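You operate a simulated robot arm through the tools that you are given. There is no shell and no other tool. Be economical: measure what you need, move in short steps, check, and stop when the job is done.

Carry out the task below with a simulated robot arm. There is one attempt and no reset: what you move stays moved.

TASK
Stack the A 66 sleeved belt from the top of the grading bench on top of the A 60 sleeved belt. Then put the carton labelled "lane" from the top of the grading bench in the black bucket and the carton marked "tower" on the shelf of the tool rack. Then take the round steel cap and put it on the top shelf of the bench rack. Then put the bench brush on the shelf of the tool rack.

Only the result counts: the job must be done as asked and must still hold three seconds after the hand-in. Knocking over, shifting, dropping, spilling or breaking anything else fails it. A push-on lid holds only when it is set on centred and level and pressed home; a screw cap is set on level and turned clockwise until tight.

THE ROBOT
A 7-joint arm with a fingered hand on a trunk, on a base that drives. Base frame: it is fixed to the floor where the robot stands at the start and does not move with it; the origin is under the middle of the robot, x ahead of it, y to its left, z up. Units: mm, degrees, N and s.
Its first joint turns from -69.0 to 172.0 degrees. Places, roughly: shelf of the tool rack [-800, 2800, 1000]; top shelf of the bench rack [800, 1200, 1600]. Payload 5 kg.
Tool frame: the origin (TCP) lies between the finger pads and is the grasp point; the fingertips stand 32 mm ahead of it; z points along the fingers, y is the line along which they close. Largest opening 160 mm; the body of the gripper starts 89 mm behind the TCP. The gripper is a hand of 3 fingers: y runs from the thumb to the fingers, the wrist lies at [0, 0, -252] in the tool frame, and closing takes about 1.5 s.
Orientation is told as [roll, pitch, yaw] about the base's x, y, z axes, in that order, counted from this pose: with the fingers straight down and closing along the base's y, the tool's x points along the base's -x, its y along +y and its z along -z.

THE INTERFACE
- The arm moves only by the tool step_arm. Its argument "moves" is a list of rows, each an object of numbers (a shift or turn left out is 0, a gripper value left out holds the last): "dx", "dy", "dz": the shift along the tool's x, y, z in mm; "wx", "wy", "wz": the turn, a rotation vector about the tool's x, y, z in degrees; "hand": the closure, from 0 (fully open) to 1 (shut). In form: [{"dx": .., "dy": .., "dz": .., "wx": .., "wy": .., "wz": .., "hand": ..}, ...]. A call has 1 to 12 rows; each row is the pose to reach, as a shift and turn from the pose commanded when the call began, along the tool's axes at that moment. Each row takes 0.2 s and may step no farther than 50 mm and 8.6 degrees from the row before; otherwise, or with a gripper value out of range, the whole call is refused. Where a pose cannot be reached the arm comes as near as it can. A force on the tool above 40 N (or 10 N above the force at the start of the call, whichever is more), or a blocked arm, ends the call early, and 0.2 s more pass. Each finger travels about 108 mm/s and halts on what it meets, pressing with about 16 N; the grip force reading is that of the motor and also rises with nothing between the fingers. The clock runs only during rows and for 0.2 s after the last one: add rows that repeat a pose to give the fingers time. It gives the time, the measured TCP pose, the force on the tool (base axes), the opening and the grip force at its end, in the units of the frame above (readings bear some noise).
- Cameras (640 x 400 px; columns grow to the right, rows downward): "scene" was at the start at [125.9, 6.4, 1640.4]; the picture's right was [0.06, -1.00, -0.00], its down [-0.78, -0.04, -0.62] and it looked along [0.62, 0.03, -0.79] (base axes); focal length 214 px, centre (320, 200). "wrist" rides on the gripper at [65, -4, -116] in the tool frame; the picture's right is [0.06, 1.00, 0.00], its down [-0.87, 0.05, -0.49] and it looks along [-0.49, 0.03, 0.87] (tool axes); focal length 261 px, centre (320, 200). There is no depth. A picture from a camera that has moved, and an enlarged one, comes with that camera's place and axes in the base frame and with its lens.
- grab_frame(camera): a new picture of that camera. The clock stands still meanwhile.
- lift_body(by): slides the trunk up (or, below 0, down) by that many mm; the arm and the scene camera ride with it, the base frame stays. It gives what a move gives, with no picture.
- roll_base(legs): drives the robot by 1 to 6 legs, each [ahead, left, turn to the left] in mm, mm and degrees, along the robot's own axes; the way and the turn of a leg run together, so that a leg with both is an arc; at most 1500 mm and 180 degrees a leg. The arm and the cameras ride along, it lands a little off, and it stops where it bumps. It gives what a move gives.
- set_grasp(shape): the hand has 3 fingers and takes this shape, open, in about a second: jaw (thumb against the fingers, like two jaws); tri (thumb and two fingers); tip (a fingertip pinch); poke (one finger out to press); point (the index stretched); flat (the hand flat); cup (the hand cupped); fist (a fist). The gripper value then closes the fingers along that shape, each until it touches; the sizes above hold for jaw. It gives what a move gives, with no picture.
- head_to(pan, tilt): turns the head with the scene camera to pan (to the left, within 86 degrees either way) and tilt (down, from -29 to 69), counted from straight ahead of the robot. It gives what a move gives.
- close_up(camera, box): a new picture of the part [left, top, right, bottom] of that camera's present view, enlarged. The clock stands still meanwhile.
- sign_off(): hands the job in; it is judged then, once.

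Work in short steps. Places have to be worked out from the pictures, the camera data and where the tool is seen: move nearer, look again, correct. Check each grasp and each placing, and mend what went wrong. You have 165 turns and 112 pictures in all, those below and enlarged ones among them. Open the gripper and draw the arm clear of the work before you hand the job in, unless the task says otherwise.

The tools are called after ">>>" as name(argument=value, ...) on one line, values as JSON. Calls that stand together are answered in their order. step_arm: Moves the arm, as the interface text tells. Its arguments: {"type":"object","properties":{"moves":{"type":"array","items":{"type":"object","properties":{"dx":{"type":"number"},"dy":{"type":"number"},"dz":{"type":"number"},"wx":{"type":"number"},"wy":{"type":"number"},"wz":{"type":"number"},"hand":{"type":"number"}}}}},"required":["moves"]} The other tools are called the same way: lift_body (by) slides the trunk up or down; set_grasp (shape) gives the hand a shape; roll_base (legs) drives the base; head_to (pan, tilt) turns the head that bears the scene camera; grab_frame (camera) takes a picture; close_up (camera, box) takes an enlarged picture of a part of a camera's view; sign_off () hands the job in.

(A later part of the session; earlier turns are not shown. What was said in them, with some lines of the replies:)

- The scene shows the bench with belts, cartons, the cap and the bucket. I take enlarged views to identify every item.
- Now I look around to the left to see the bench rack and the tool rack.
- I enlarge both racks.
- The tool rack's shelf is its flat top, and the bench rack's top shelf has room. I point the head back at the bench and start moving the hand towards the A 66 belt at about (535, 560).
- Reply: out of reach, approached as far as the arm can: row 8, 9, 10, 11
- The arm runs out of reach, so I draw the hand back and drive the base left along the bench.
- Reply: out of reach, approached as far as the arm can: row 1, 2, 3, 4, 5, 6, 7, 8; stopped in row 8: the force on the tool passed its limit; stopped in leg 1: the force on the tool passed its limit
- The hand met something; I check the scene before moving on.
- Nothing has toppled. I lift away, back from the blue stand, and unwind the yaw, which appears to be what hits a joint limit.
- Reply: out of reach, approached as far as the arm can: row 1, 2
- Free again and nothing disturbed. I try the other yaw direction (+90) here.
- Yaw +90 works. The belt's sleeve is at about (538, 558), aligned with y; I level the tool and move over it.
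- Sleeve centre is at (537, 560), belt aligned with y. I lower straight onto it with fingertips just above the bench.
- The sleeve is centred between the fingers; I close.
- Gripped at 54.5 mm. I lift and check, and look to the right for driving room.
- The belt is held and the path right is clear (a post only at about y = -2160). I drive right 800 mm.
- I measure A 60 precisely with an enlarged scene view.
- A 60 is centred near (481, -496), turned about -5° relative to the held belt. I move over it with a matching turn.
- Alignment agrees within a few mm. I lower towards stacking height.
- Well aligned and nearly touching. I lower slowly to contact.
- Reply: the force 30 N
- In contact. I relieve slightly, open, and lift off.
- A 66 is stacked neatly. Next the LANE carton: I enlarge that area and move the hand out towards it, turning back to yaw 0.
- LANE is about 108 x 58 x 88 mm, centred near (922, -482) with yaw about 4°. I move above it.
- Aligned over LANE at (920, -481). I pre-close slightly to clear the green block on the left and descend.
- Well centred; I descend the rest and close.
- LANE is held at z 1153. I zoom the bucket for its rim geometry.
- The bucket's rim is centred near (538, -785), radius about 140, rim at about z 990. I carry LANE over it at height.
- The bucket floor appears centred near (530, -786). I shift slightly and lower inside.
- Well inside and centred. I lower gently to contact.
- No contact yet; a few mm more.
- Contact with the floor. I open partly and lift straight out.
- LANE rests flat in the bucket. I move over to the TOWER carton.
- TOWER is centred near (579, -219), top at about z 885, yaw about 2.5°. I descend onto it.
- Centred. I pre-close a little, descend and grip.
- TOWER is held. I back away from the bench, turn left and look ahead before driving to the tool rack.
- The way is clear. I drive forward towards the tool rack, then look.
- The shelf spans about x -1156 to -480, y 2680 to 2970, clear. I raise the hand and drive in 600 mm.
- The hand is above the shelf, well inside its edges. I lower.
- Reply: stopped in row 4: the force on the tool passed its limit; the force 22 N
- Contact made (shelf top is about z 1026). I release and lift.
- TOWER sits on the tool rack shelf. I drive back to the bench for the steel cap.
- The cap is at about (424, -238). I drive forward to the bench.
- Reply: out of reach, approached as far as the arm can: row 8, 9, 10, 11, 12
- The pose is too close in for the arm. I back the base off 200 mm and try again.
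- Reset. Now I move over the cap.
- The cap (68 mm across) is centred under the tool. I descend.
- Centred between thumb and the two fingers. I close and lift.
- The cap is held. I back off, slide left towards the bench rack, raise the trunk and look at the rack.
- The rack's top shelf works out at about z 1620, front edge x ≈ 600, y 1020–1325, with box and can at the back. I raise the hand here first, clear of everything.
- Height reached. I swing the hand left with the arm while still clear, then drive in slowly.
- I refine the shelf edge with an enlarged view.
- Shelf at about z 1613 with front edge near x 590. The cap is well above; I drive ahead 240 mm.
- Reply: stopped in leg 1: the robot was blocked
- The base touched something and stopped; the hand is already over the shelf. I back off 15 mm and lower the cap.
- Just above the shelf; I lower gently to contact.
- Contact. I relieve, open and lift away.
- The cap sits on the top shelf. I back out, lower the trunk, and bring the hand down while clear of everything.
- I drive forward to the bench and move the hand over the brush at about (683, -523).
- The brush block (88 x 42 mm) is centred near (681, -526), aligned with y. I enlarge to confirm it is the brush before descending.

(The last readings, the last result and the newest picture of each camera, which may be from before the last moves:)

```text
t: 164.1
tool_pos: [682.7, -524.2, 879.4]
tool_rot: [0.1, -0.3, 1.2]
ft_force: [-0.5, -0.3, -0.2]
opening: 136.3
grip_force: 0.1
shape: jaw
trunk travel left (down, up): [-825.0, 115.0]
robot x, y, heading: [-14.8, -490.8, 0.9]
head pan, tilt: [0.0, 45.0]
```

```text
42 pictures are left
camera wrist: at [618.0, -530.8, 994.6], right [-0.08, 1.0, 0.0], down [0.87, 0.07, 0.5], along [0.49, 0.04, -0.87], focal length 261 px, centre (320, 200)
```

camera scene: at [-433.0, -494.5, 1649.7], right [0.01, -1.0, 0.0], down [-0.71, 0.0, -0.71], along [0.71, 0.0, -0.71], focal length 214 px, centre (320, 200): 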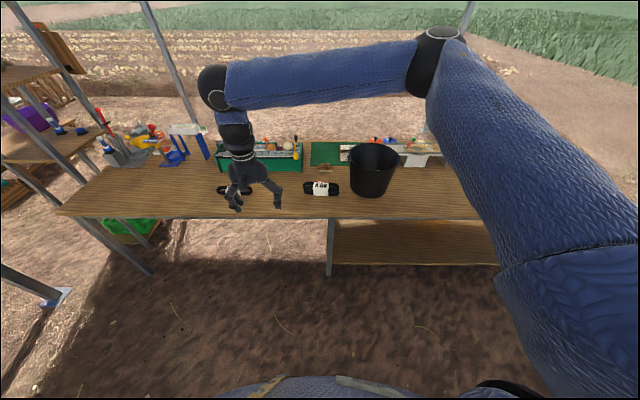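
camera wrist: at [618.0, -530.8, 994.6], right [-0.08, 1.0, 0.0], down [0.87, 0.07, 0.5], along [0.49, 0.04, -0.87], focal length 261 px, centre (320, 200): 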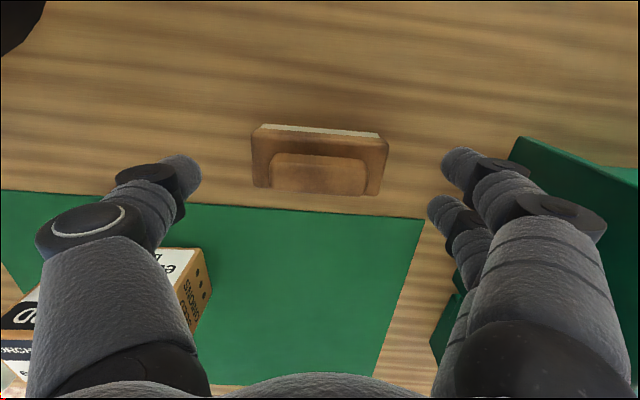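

It has a wooden block with a pale bristle layer, so it is the bench brush. I descend and grip.

>>> step_arm(moves=[{"dz": 25}, {"dz": 40}, {"dz": 40, "hand": 0.4}, {"dz": 40, "hand": 0.7}, {"dz": 40, "hand": 1}, {"dz": 40, "hand": 1}, {"dz": 40, "hand": 1}, {"dz": 40, "hand": 1}])

>>> step_arm(moves=[{"dz": -15}, {"dz": -55}, {"dz": -100}, {"dz": -145}, {"dz": -190}, {"dz": -235}, {"dz": -280}])

>>> grab_frame(camera="wrist")

```text
t: 165.9
tool_pos: [682.3, -525.1, 838.1]
tool_rot: [0.1, -0.3, 1.3]
ft_force: [0.6, 0.1, 1.1]
opening: 84.5
grip_force: 16.1
shape: jaw
trunk travel left (down, up): [-825.0, 115.0]
robot x, y, heading: [-15.3, -493.8, 0.8]
head pan, tilt: [0.0, 45.0]
```

```text
t: 167.5
tool_pos: [684.1, -528.7, 1121.7]
tool_rot: [0.1, -0.1, 1.2]
ft_force: [-1.0, 0.2, -0.4]
opening: 84.2
grip_force: 15.9
shape: jaw
trunk travel left (down, up): [-825.0, 115.0]
robot x, y, heading: [-12.5, -493.0, 0.9]
head pan, tilt: [0.0, 45.0]
```

```text
41 pictures are left
camera wrist: at [619.1, -534.5, 1236.5], right [-0.08, 1.0, 0.0], down [0.87, 0.07, 0.49], along [0.49, 0.04, -0.87], focal length 261 px, centre (320, 200)
```

wrist: 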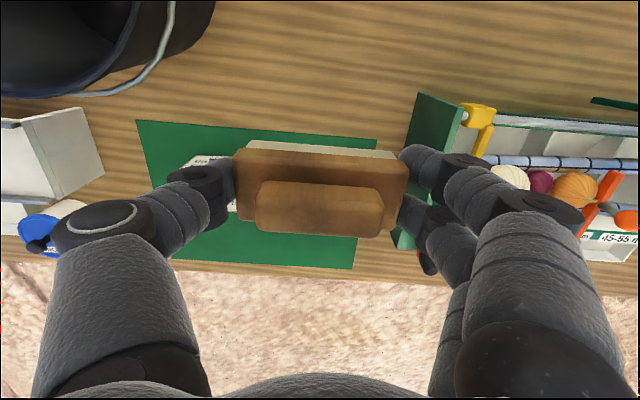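

The brush is held. I back away, turn left and drive to the tool rack, lining up to its right half.

>>> roll_base(legs=[[-600, 0, 0], [0, 0, 89.1], [0, 110, 0], [1500, 0, 0], [750, 0, 0]])

>>> head_to(pan=0, tilt=42)

>>> grab_frame(camera="scene")

```text
t: 186.2
tool_pos: [-842.6, 2431.2, 1120.7]
tool_rot: [0.3, -0.3, 94.0]
ft_force: [0.4, -0.1, -1.1]
opening: 84.4
grip_force: 16.2
shape: jaw
trunk travel left (down, up): [-825.0, 115.0]
robot x, y, heading: [-839.1, 1732.3, 93.4]
head pan, tilt: [0.0, 45.0]
```

```text
t: 186.8
tool_pos: [-842.7, 2431.4, 1121.0]
tool_rot: [0.3, -0.2, 94.0]
ft_force: [0.0, -0.5, -1.0]
opening: 84.2
grip_force: 15.7
shape: jaw
trunk travel left (down, up): [-825.0, 115.0]
robot x, y, heading: [-843.8, 1728.3, 93.6]
head pan, tilt: [0.0, 42.0]
```

```text
40 pictures are left
camera scene: at [-851.9, 1868.2, 1653.9], right [1.0, 0.06, 0.0], down [0.04, -0.67, -0.74], along [-0.05, 0.74, -0.67], focal length 214 px, centre (320, 200)
```

scene: 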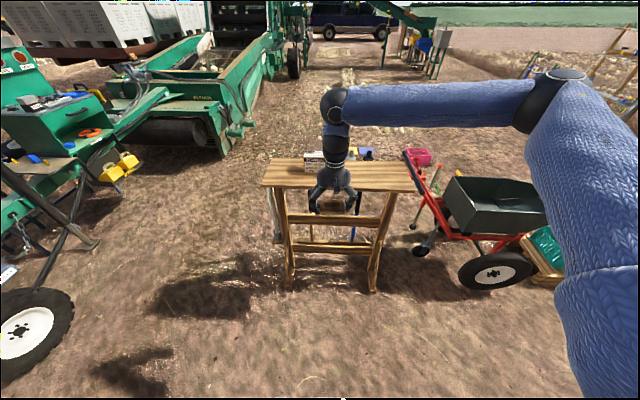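

I straighten, shift right and drive in so that the brush comes over the right half of the shelf.

>>> roll_base(legs=[[0, 0, -3.4], [0, -100, 0], [345, 0, 0]])

>>> grab_frame(camera="scene")

>>> grab_frame(camera="wrist")

```text
t: 190.3
tool_pos: [-709.8, 2783.4, 1119.5]
tool_rot: [0.2, -0.2, 91.2]
ft_force: [0.7, 0.5, -1.4]
opening: 84.3
grip_force: 16.0
shape: jaw
trunk travel left (down, up): [-825.0, 115.0]
robot x, y, heading: [-746.1, 2083.0, 90.6]
head pan, tilt: [0.0, 42.0]
```

```text
39 pictures are left
camera scene: at [-747.9, 2222.6, 1653.9], right [1.0, 0.01, 0.0], down [0.01, -0.67, -0.74], along [-0.01, 0.74, -0.67], focal length 214 px, centre (320, 200)
```

scene: 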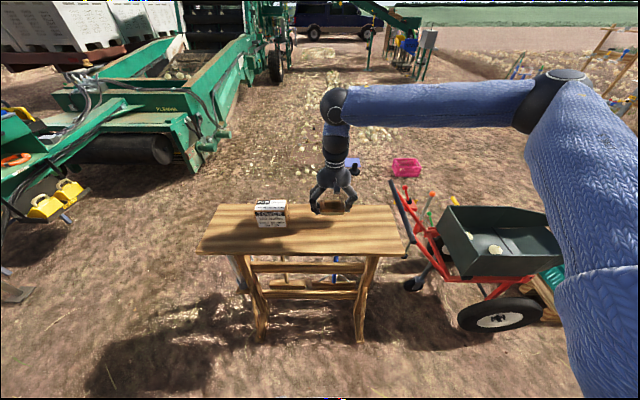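

```text
38 pictures are left
camera wrist: at [-703.9, 2718.3, 1235.5], right [-1.0, -0.08, 0.0], down [-0.07, 0.87, 0.49], along [-0.04, 0.49, -0.87], focal length 261 px, centre (320, 200)
```

wrist: 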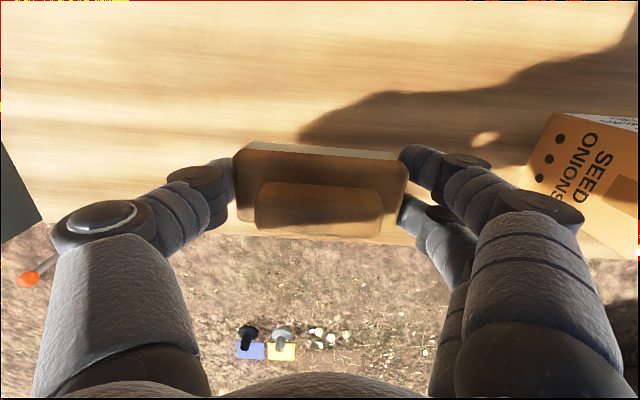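

Positioned well inside the shelf. I lower towards it.

>>> step_arm(moves=[{"dx": 12, "dz": 20}, {"dx": 12, "dz": 42}, {"dx": 12, "dz": 46}, {"dx": 12, "dz": 50}, {"dx": 12, "dz": 54}])

```text
t: 191.5
tool_pos: [-710.7, 2773.0, 1072.6]
tool_rot: [0.4, -0.6, 91.3]
ft_force: [0.7, -8.4, 27.8]
opening: 79.7
grip_force: 15.9
shape: jaw
trunk travel left (down, up): [-825.0, 115.0]
robot x, y, heading: [-746.6, 2085.4, 90.7]
head pan, tilt: [0.0, 42.0]
stopped in row 5: the force on the tool passed its limit (the readings are from after the stop); the commanded pose is now the measured one
```

Contact. I check with a close view before releasing.

>>> close_up(camera="scene", box=[240, 170, 400, 270])

>>> grab_frame(camera="wrist")

```text
4.00 times, centred on (320, 220) of scene
camera zoom: at [-747.4, 2219.7, 1654.3], right [1.0, 0.01, 0.0], down [0.01, -0.67, -0.74], along [-0.01, 0.74, -0.67], focal length 858 px, centre (320, 120)
```

zoom: 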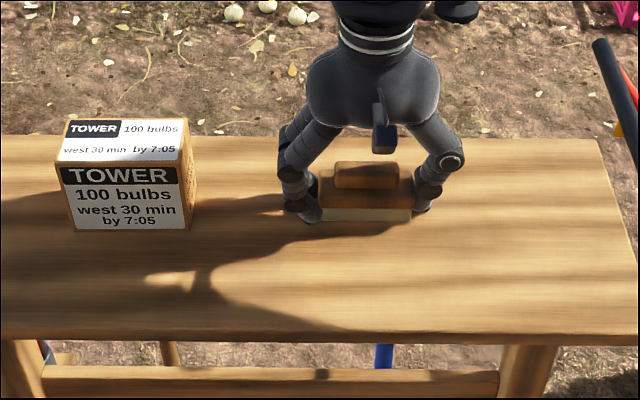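

```text
36 pictures are left
camera wrist: at [-704.0, 2705.9, 1187.3], right [-1.0, -0.08, 0.01], down [-0.07, 0.86, 0.5], along [-0.05, 0.5, -0.87], focal length 261 px, centre (320, 200)
```

wrist: 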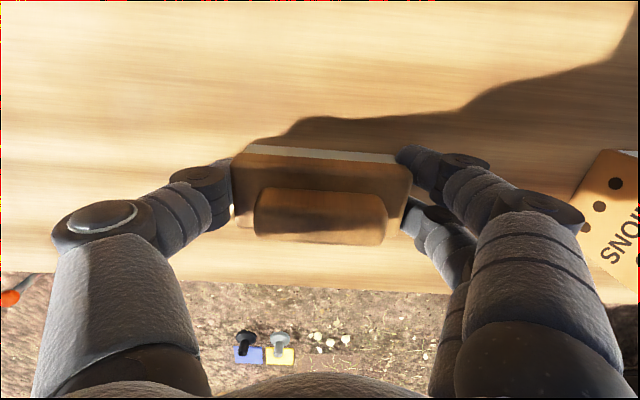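

Resting on the shelf. I relieve slightly, open partly and lift straight up.

>>> step_arm(moves=[{"dz": -2}, {"dz": -2, "hand": 0.4}, {"dz": -2, "hand": 0.2}, {"dz": -2, "hand": 0.2}, {"dz": -2, "hand": 0.2}, {"dz": -35}, {"dz": -80}, {"dz": -125}, {"dz": -170}])

>>> close_up(camera="scene", box=[180, 170, 420, 320])

>>> grab_frame(camera="wrist")

```text
t: 193.5
tool_pos: [-710.7, 2771.2, 1238.9]
tool_rot: [0.3, -0.6, 91.2]
ft_force: [-0.1, -0.8, 0.0]
opening: 127.4
grip_force: 0.0
shape: jaw
trunk travel left (down, up): [-825.0, 115.0]
robot x, y, heading: [-745.9, 2084.6, 90.7]
head pan, tilt: [0.0, 42.0]
```

```text
2.67 times, centred on (300, 245) of scene
camera zoom: at [-748.1, 2219.2, 1654.0], right [1.0, 0.01, 0.0], down [0.01, -0.67, -0.74], along [-0.01, 0.74, -0.67], focal length 572 px, centre (373, 80)
```

zoom: 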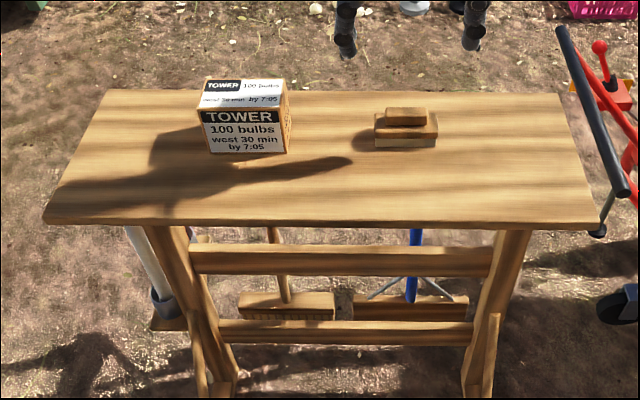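

```text
34 pictures are left
camera wrist: at [-704.2, 2703.1, 1354.4], right [-1.0, -0.08, 0.0], down [-0.07, 0.86, 0.5], along [-0.05, 0.5, -0.87], focal length 261 px, centre (320, 200)
```

wrist: 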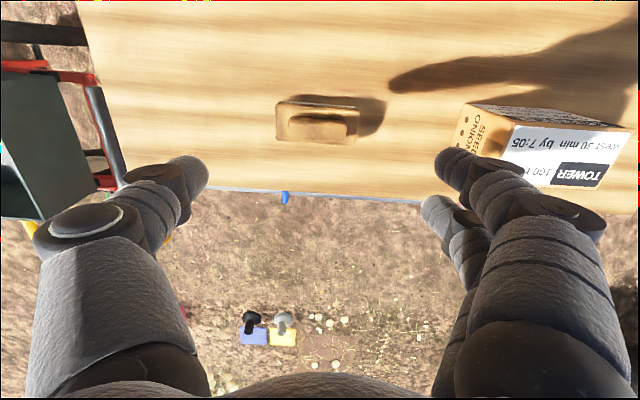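

Brush and TOWER both stand on the tool rack shelf. I open fully and draw the robot clear.

>>> roll_base(legs=[[-500, 0, 0]])

>>> step_arm(moves=[{"hand": 0}, {"hand": 0}, {"hand": 0}])

>>> head_to(pan=-70, tilt=20)

>>> grab_frame(camera="scene")

```text
t: 196.5
tool_pos: [-704.4, 2275.1, 1238.2]
tool_rot: [0.2, -0.4, 91.3]
ft_force: [-1.4, -0.6, 0.6]
opening: 127.8
grip_force: 0.0
shape: jaw
trunk travel left (down, up): [-825.0, 115.0]
robot x, y, heading: [-738.6, 1588.2, 90.8]
head pan, tilt: [0.0, 42.0]
```

```text
t: 197.3
tool_pos: [-704.5, 2275.3, 1238.3]
tool_rot: [0.3, -0.4, 91.2]
ft_force: [0.5, 1.4, -1.0]
opening: 159.7
grip_force: 0.0
shape: jaw
trunk travel left (down, up): [-825.0, 115.0]
robot x, y, heading: [-738.9, 1589.3, 90.7]
head pan, tilt: [0.0, 42.0]
```

```text
t: 198.7
tool_pos: [-704.4, 2275.3, 1238.6]
tool_rot: [0.2, -0.4, 91.2]
ft_force: [0.1, -0.2, -0.4]
opening: 160.1
grip_force: 0.0
shape: jaw
trunk travel left (down, up): [-825.0, 115.0]
robot x, y, heading: [-739.6, 1587.8, 91.1]
head pan, tilt: [-70.0, 20.0]
```

```text
33 pictures are left
camera scene: at [-653.4, 1674.7, 1688.3], right [0.35, -0.94, 0.0], down [-0.32, -0.12, -0.94], along [0.88, 0.33, -0.34], focal length 214 px, centre (320, 200)
```

scene: 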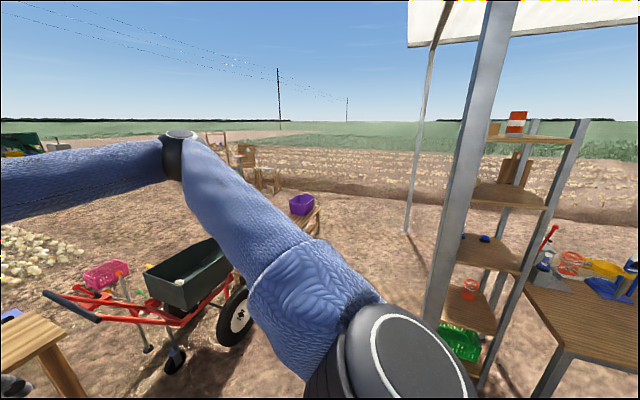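

Everything is in place, the gripper is open and the arm is clear. I hand the job in.

>>> sign_off()

```text
The job is handed in.
```

I finished all five placements and handed the job in with the gripper open and the arm clear.

- **Belts:** the A 66 belt is stacked on the A 60 belt.
- **"Lane" carton:** it sits flat on the floor of the black bucket.
- **"Tower" carton:** it stands on the shelf of the tool rack.
- **Steel cap:** it lies on the top shelf of the bench rack.
- **Bench brush:** it lies on the tool rack shelf beside the "tower" carton. It carries no label; I took the wooden block with the pale bristle layer on the bench to be the brush.

There were two unplanned contacts. Early on, the hand pressed against something near the blue "FREE LOCK" stand. Positions measured from pictures before and during that contact agree to within about 12 mm, and nothing toppled. Later, the base was blocked in front of the bench rack and I backed it off. I saw nothing displaced there, but I did not measure it.
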